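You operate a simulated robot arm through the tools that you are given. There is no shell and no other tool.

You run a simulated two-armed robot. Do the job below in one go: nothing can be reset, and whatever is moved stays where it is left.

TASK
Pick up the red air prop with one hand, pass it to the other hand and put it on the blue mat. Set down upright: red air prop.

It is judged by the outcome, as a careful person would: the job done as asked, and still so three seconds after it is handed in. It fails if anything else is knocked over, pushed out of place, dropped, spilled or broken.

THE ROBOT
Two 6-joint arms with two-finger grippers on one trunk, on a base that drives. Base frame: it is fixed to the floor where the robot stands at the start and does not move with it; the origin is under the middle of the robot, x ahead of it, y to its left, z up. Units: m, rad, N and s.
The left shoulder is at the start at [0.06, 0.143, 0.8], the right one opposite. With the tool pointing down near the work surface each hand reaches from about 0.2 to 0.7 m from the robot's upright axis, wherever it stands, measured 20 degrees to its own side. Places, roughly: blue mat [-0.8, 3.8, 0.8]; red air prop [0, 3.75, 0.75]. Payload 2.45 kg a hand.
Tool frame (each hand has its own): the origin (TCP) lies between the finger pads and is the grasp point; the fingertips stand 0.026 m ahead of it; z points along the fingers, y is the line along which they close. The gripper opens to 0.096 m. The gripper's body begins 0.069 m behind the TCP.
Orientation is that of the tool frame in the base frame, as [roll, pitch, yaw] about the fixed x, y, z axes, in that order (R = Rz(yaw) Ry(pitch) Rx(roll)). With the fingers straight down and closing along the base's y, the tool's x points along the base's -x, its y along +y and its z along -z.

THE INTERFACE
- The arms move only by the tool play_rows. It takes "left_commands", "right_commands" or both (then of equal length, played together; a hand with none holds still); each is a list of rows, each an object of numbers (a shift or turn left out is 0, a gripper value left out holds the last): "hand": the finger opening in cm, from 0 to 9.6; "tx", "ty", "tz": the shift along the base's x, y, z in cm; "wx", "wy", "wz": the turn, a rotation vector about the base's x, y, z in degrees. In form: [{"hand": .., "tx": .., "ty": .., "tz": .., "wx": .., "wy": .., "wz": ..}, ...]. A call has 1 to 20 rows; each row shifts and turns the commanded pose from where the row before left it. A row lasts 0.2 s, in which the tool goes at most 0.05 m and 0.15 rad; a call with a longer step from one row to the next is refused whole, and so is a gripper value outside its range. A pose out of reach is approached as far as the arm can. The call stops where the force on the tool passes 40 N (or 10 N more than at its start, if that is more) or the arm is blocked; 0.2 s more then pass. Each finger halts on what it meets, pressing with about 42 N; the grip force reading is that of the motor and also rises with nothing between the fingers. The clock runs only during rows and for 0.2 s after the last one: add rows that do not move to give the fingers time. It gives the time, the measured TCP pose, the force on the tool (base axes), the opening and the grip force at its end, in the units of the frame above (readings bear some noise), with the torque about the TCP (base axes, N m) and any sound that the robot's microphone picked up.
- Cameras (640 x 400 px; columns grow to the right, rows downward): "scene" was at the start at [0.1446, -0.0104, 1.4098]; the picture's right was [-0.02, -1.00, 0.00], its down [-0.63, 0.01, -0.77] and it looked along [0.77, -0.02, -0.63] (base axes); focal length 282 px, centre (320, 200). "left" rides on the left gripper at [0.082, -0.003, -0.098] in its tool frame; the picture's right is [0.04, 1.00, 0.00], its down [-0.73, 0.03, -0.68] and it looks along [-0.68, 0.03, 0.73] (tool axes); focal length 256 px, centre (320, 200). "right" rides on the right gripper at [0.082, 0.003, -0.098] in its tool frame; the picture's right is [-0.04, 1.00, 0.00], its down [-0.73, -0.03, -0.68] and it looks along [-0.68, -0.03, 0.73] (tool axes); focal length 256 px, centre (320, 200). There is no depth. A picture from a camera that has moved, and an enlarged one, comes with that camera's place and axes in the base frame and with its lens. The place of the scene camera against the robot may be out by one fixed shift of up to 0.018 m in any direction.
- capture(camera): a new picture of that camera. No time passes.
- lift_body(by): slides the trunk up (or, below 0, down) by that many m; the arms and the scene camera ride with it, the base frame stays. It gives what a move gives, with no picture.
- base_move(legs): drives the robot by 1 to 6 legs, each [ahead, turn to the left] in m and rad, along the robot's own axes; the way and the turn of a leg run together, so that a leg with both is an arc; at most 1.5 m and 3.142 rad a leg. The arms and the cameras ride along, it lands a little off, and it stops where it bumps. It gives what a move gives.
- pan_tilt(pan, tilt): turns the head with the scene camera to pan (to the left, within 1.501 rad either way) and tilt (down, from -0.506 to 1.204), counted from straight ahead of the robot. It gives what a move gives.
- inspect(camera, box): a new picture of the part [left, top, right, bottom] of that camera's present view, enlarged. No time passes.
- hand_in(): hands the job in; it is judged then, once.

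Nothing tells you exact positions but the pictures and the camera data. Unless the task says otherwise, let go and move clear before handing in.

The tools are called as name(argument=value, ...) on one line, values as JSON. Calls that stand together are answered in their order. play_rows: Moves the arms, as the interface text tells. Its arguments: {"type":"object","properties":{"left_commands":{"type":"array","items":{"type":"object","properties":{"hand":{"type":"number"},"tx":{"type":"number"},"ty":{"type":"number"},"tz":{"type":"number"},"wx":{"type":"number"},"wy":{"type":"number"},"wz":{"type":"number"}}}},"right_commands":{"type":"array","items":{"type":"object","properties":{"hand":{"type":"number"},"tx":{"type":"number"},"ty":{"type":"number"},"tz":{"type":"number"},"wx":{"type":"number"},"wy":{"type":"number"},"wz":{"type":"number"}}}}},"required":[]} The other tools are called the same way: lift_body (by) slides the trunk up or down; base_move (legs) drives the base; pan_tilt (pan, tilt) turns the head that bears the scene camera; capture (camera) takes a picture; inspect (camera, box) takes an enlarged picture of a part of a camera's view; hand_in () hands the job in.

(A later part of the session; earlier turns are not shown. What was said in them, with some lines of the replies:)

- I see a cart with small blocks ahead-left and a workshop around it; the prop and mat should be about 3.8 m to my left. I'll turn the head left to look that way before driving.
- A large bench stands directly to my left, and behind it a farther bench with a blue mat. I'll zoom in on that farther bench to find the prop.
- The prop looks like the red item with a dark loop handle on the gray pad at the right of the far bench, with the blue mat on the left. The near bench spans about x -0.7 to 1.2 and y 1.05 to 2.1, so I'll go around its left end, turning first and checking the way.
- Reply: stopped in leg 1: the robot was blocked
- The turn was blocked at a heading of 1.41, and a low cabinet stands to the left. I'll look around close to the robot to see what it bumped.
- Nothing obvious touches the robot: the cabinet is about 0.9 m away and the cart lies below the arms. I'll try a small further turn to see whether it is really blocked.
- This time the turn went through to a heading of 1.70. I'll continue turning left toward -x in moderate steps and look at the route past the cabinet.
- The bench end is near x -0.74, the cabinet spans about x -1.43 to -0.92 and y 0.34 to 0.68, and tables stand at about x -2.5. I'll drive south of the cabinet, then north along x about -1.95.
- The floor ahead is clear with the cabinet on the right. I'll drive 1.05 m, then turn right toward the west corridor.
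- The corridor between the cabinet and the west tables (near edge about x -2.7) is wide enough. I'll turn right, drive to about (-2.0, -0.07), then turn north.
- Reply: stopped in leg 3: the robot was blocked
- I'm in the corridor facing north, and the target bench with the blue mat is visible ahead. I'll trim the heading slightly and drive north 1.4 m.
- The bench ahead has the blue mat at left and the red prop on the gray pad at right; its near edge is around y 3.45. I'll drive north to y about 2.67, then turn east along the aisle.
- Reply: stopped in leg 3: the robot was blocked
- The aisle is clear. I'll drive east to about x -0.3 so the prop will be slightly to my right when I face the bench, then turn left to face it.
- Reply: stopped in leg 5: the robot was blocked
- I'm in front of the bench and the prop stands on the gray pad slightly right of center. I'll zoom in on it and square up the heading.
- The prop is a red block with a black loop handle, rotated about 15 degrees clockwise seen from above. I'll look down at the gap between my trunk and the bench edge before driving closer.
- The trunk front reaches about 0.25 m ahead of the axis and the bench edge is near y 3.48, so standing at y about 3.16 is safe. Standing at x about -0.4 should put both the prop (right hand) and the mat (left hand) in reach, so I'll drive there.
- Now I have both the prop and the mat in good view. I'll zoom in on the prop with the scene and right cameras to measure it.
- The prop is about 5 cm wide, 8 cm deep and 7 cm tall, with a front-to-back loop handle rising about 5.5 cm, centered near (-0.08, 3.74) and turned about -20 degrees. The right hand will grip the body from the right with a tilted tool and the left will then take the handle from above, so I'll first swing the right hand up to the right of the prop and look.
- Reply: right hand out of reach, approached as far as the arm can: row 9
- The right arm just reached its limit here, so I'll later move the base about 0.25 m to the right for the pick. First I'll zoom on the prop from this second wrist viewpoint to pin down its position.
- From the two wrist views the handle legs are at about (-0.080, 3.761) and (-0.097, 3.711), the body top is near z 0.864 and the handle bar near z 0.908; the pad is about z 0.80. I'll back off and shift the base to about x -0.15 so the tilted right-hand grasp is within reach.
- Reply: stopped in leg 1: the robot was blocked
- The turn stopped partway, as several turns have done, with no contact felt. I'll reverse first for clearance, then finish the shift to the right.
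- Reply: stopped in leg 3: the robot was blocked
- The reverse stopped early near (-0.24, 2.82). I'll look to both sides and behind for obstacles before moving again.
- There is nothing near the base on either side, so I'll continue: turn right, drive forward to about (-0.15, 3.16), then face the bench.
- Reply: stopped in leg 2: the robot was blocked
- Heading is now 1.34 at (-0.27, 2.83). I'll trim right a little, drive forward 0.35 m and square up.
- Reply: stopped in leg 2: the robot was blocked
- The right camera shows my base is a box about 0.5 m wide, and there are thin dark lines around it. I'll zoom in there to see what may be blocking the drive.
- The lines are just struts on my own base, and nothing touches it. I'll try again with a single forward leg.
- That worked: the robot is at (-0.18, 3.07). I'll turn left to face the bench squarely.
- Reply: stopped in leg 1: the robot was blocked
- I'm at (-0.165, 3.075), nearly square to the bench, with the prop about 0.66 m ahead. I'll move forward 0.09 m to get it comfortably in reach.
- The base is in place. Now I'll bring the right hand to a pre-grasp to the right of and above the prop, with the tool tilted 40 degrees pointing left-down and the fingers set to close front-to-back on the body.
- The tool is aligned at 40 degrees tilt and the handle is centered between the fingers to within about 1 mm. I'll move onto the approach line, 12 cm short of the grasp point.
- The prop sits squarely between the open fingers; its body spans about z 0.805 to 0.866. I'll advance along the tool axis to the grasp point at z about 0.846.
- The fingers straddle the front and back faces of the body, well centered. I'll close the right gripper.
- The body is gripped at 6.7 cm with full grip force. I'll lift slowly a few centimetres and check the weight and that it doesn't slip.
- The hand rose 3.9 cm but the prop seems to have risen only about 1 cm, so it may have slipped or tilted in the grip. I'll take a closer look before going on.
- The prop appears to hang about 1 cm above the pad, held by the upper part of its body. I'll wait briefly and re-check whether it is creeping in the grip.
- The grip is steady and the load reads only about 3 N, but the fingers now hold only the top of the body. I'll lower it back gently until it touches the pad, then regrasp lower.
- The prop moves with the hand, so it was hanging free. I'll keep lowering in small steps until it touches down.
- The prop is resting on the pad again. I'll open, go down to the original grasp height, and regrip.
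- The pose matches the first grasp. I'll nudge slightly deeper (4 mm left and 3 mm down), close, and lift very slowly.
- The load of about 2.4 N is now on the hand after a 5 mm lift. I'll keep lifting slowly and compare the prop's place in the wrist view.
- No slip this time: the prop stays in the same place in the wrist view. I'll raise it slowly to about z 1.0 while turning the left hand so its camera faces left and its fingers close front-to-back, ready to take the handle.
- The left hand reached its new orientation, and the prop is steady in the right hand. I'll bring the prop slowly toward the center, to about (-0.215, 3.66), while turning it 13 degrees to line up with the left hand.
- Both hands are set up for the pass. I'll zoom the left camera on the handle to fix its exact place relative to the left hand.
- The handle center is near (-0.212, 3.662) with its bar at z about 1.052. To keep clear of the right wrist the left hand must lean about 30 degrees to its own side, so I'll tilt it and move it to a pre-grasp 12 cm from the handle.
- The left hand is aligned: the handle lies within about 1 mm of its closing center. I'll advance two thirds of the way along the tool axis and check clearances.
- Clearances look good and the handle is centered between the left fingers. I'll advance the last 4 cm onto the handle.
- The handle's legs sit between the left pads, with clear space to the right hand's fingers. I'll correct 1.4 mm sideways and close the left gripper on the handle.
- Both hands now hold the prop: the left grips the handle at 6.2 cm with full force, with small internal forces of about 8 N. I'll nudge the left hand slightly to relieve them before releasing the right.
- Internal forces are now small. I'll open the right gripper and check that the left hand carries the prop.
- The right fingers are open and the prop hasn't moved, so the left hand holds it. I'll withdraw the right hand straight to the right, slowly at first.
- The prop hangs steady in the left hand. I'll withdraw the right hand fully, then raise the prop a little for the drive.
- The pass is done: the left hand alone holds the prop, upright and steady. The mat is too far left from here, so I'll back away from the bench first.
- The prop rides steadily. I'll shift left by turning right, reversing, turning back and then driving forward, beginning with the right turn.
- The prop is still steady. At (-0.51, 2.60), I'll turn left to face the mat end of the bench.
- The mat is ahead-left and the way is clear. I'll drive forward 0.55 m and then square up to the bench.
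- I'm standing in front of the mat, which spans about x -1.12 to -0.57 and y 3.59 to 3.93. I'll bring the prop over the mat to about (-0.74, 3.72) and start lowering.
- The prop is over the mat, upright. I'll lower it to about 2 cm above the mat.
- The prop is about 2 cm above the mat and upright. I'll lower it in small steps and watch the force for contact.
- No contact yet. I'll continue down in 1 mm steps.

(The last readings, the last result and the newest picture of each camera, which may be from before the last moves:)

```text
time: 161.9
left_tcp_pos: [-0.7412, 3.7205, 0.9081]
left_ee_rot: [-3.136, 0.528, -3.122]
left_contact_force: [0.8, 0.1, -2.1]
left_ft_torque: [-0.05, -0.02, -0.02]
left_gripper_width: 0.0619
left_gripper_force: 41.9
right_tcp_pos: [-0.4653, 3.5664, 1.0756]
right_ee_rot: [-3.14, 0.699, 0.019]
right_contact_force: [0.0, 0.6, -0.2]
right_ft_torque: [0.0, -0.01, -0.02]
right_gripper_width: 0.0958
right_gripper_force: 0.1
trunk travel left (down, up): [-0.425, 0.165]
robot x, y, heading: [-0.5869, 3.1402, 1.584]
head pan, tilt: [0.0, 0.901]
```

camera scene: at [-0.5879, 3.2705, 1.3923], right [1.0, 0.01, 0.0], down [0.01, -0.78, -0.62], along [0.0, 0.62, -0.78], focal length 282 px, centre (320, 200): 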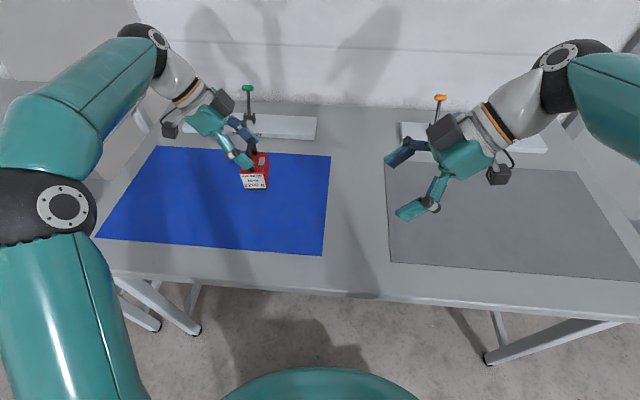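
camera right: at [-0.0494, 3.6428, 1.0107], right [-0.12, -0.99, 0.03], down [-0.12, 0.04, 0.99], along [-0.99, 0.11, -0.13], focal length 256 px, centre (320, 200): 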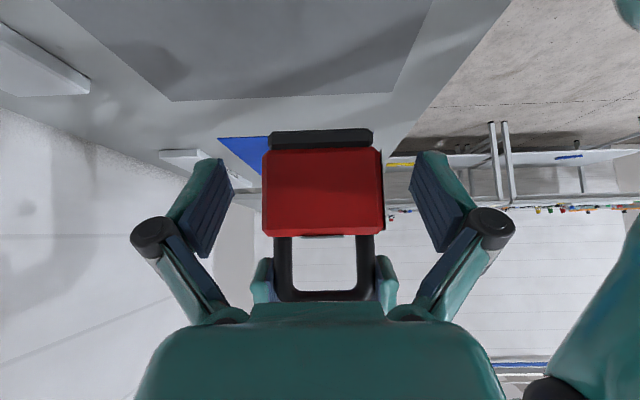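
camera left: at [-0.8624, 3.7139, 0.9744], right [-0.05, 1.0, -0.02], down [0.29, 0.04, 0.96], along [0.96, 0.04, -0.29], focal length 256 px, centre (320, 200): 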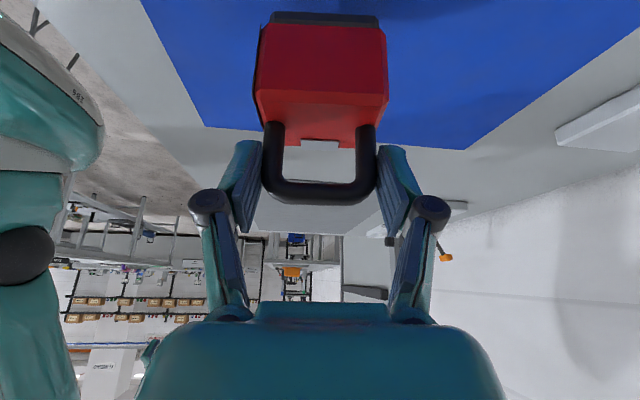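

The force still shows the prop hanging at z 0.908. I'll keep going down 1 mm at a time.

play_rows(left_commands=[{"tz": -0.1}, {"tz": -0.1}, {}])

play_rows(left_commands=[{"tz": -0.1}, {}])

inspect(camera="left", box=[200, 0, 440, 180])

```text
time: 162.7
left_tcp_pos: [-0.7421, 3.7184, 0.9077]
left_ee_rot: [-3.139, 0.527, -3.122]
left_contact_force: [-0.4, -0.5, -3.5]
left_ft_torque: [0.03, 0.03, 0.0]
left_gripper_width: 0.0619
left_gripper_force: 41.4
right_tcp_pos: [-0.4659, 3.5672, 1.0747]
right_ee_rot: [-3.141, 0.698, 0.018]
right_contact_force: [0.3, 0.2, 0.3]
right_ft_torque: [0.01, -0.01, 0.0]
right_gripper_width: 0.0961
right_gripper_force: 0.1
trunk travel left (down, up): [-0.425, 0.165]
robot x, y, heading: [-0.5872, 3.1401, 1.577]
head pan, tilt: [0.0, 0.901]
```

```text
time: 163.3
left_tcp_pos: [-0.742, 3.7195, 0.9062]
left_ee_rot: [-3.138, 0.529, -3.122]
left_contact_force: [0.1, 0.2, -1.6]
left_ft_torque: [0.0, 0.01, 0.01]
left_gripper_width: 0.062
left_gripper_force: 41.6
right_tcp_pos: [-0.4671, 3.5683, 1.0761]
right_ee_rot: [3.14, 0.698, 0.018]
right_contact_force: [0.2, 0.5, 0.2]
right_ft_torque: [0.02, 0.02, -0.01]
right_gripper_width: 0.0961
right_gripper_force: 0.0
trunk travel left (down, up): [-0.425, 0.165]
robot x, y, heading: [-0.5844, 3.1436, 1.579]
head pan, tilt: [0.0, 0.901]
```

```text
2.22 times, centred on (320, 90) of left
camera zoom: at [-0.8623, 3.7138, 0.9496], right [-0.05, 1.0, -0.02], down [0.29, 0.04, 0.96], along [0.96, 0.04, -0.29], focal length 569 px, centre (320, 444)
```

zoom: 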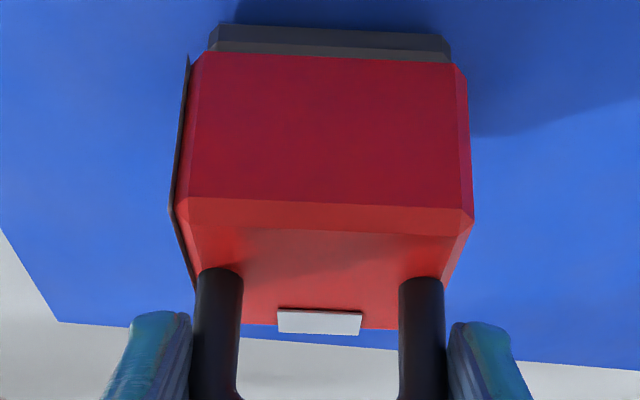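

Still a few millimetres to go. I'll continue in 1 mm steps, checking after each pair.

play_rows(left_commands=[{"tz": -0.1}, {"tz": -0.1}, {}])

play_rows(left_commands=[{"tz": -0.1}, {"tz": -0.1}, {}])

inspect(camera="left", box=[200, 0, 440, 180])

```text
time: 164.1
left_tcp_pos: [-0.7415, 3.7204, 0.9043]
left_ee_rot: [-3.139, 0.526, -3.123]
left_contact_force: [0.3, 0.6, -2.0]
left_ft_torque: [-0.01, -0.02, -0.04]
left_gripper_width: 0.0619
left_gripper_force: 42.1
right_tcp_pos: [-0.4659, 3.5673, 1.0762]
right_ee_rot: [-3.141, 0.699, 0.02]
right_contact_force: [0.8, -0.7, -0.6]
right_ft_torque: [-0.02, 0.0, 0.02]
right_gripper_width: 0.0961
right_gripper_force: 0.1
trunk travel left (down, up): [-0.425, 0.165]
robot x, y, heading: [-0.5855, 3.1459, 1.579]
head pan, tilt: [0.0, 0.901]
```

```text
time: 164.9
left_tcp_pos: [-0.7426, 3.7194, 0.9034]
left_ee_rot: [-3.141, 0.531, -3.123]
left_contact_force: [-2.1, 0.6, 13.8]
left_ft_torque: [-0.32, 0.0, -0.05]
left_gripper_width: 0.0618
left_gripper_force: 41.8
right_tcp_pos: [-0.4655, 3.5665, 1.0755]
right_ee_rot: [3.141, 0.698, 0.021]
right_contact_force: [0.5, 0.0, 0.2]
right_ft_torque: [0.03, 0.0, -0.04]
right_gripper_width: 0.0963
right_gripper_force: 0.1
trunk travel left (down, up): [-0.425, 0.165]
robot x, y, heading: [-0.5829, 3.1454, 1.582]
head pan, tilt: [0.0, 0.901]
```

```text
2.22 times, centred on (320, 90) of left
camera zoom: at [-0.8623, 3.7128, 0.9474], right [-0.05, 1.0, -0.02], down [0.29, 0.03, 0.96], along [0.96, 0.05, -0.29], focal length 569 px, centre (320, 444)
```

zoom: 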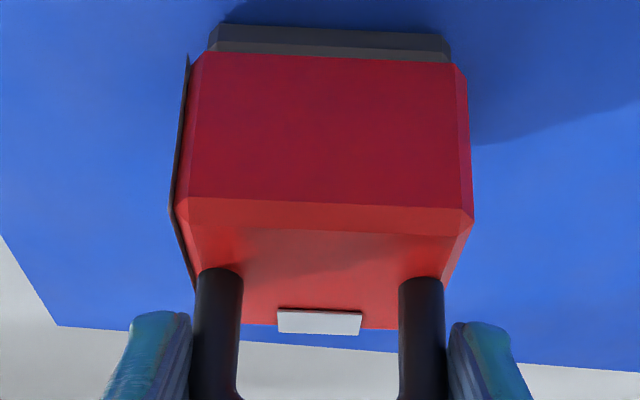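

The prop is down: the force reversed to +14 N. I'll ease the pressure slightly, open the left gripper gently, and check it stands on its own.

play_rows(left_commands=[{"tz": 0.07}, {}, {"hand": 6.6}, {"hand": 7.2}, {"hand": 8.0}, {"hand": 9.0}, {"hand": 9.6}, {"hand": 9.6}])

capture(camera="left")

inspect(camera="scene", box=[160, 80, 340, 230])

```text
time: 166.7
left_tcp_pos: [-0.7414, 3.7181, 0.9035]
left_ee_rot: [-3.138, 0.529, -3.122]
left_contact_force: [0.8, 0.1, -0.4]
left_ft_torque: [0.04, -0.03, 0.01]
left_gripper_width: 0.0961
left_gripper_force: 0.0
right_tcp_pos: [-0.4668, 3.5666, 1.0751]
right_ee_rot: [-3.141, 0.699, 0.019]
right_contact_force: [0.1, 0.0, 0.7]
right_ft_torque: [-0.01, 0.02, -0.04]
right_gripper_width: 0.096
right_gripper_force: 0.0
trunk travel left (down, up): [-0.425, 0.165]
robot x, y, heading: [-0.5877, 3.1406, 1.576]
head pan, tilt: [0.0, 0.901]
```

```text
taken
camera left: at [-0.8624, 3.7134, 0.9462], right [-0.05, 1.0, -0.02], down [0.29, 0.04, 0.96], along [0.96, 0.04, -0.29], focal length 256 px, centre (320, 200)
```

left: 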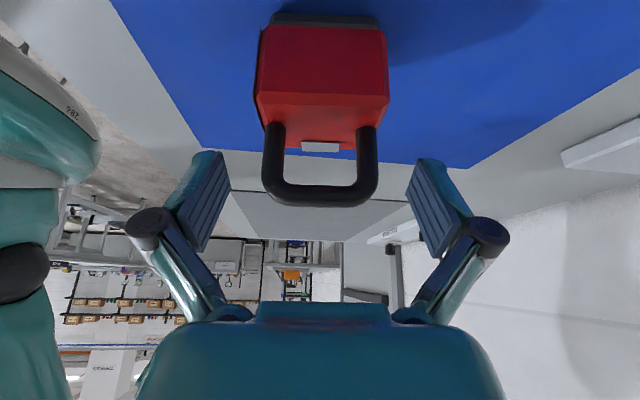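

```text
2.67 times, centred on (250, 155) of scene
camera zoom: at [-0.5879, 3.2703, 1.3923], right [1.0, 0.01, 0.0], down [0.01, -0.78, -0.62], along [0.0, 0.62, -0.78], focal length 752 px, centre (507, 320)
```

zoom: 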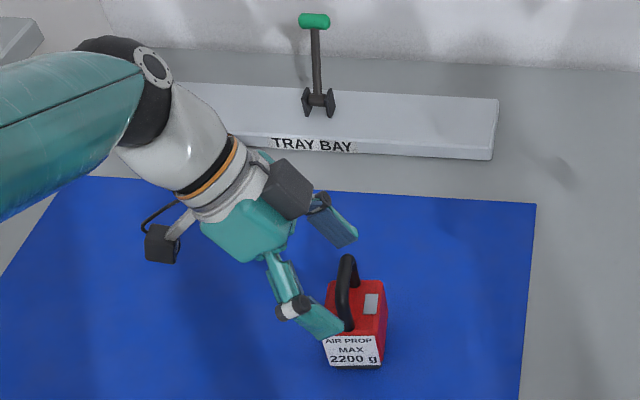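

The prop stands upright on the mat with the fingers clear of the handle. I'll withdraw the left hand up and to the left along its own axis.

play_rows(left_commands=[{"tx": -0.25, "tz": 0.43}, {"tx": -0.5, "tz": 0.86}, {"tx": -0.76, "ty": -0.01, "tz": 1.29}, {"tx": -1.0, "ty": -0.02, "tz": 1.73}, {"tx": -1.0, "ty": -0.02, "tz": 1.73}, {"tx": -1.0, "ty": -0.02, "tz": 1.73}, {"tx": -1.0, "ty": -0.02, "tz": 1.73}, {"tx": -0.5, "ty": -1.0, "tz": 2.0}, {"ty": -1.5, "tz": 2.0}, {"ty": -1.5, "tz": 2.0}, {"ty": -1.5, "tz": 2.0}, {}, {}])

capture(camera="scene")

inspect(camera="scene", box=[160, 80, 340, 230])

capture(camera="left")

```text
time: 169.5
left_tcp_pos: [-0.8023, 3.6621, 1.0769]
left_ee_rot: [-3.139, 0.529, -3.124]
left_contact_force: [-0.4, 0.0, -0.1]
left_ft_torque: [-0.01, 0.02, 0.01]
left_gripper_width: 0.0961
left_gripper_force: 0.1
right_tcp_pos: [-0.4655, 3.5662, 1.0764]
right_ee_rot: [-3.141, 0.698, 0.02]
right_contact_force: [-0.2, 0.9, 0.9]
right_ft_torque: [0.05, 0.0, -0.03]
right_gripper_width: 0.096
right_gripper_force: 0.0
trunk travel left (down, up): [-0.425, 0.165]
robot x, y, heading: [-0.5827, 3.1433, 1.575]
head pan, tilt: [0.0, 0.901]
```

```text
taken
camera scene: at [-0.5879, 3.2699, 1.3924], right [1.0, 0.01, 0.0], down [0.01, -0.78, -0.62], along [0.0, 0.62, -0.78], focal length 282 px, centre (320, 200)
```

scene: 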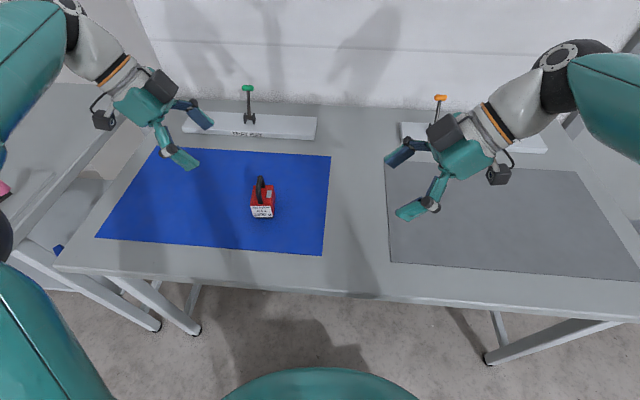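

```text
2.67 times, centred on (250, 155) of scene
camera zoom: at [-0.5879, 3.2699, 1.3924], right [1.0, 0.01, 0.0], down [0.01, -0.78, -0.62], along [0.0, 0.62, -0.78], focal length 752 px, centre (507, 320)
```

zoom: 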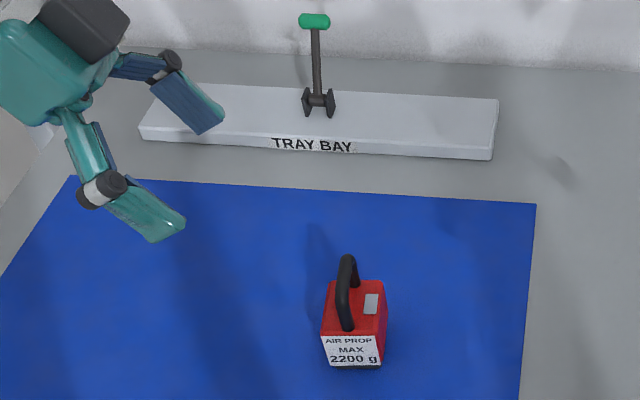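

```text
taken
camera left: at [-0.9226, 3.6572, 1.1208], right [-0.05, 1.0, -0.02], down [0.29, 0.04, 0.96], along [0.96, 0.04, -0.29], focal length 256 px, centre (320, 200)
```

left: 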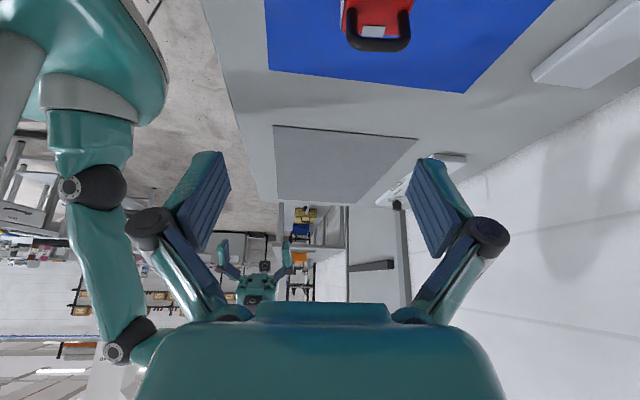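

The prop stands upright on the blue mat, well inside its edges. Both hands are open and clear and nothing else on the bench has moved, so I'm handing in.

hand_in()

```text
The job is handed in.
```

The red air prop is standing upright on the blue mat, well inside its edges. I picked it up with the right hand, passed it to the left hand in mid-air and set it down with the left. The job is handed in.

- **Pick-up:** on the first lift the prop slipped about 3 cm in the grip. I set it back down on the gray pad, gripped it lower and lifted again slowly, and it held from there.
- **Driving:** the base reported being blocked several times, mostly partway through turns. I saw nothing touching it and felt no contact, and each time it moved on when I tried again.
- **At hand-in:** both hands were open and clear, and in the last pictures nothing else on the bench had moved.
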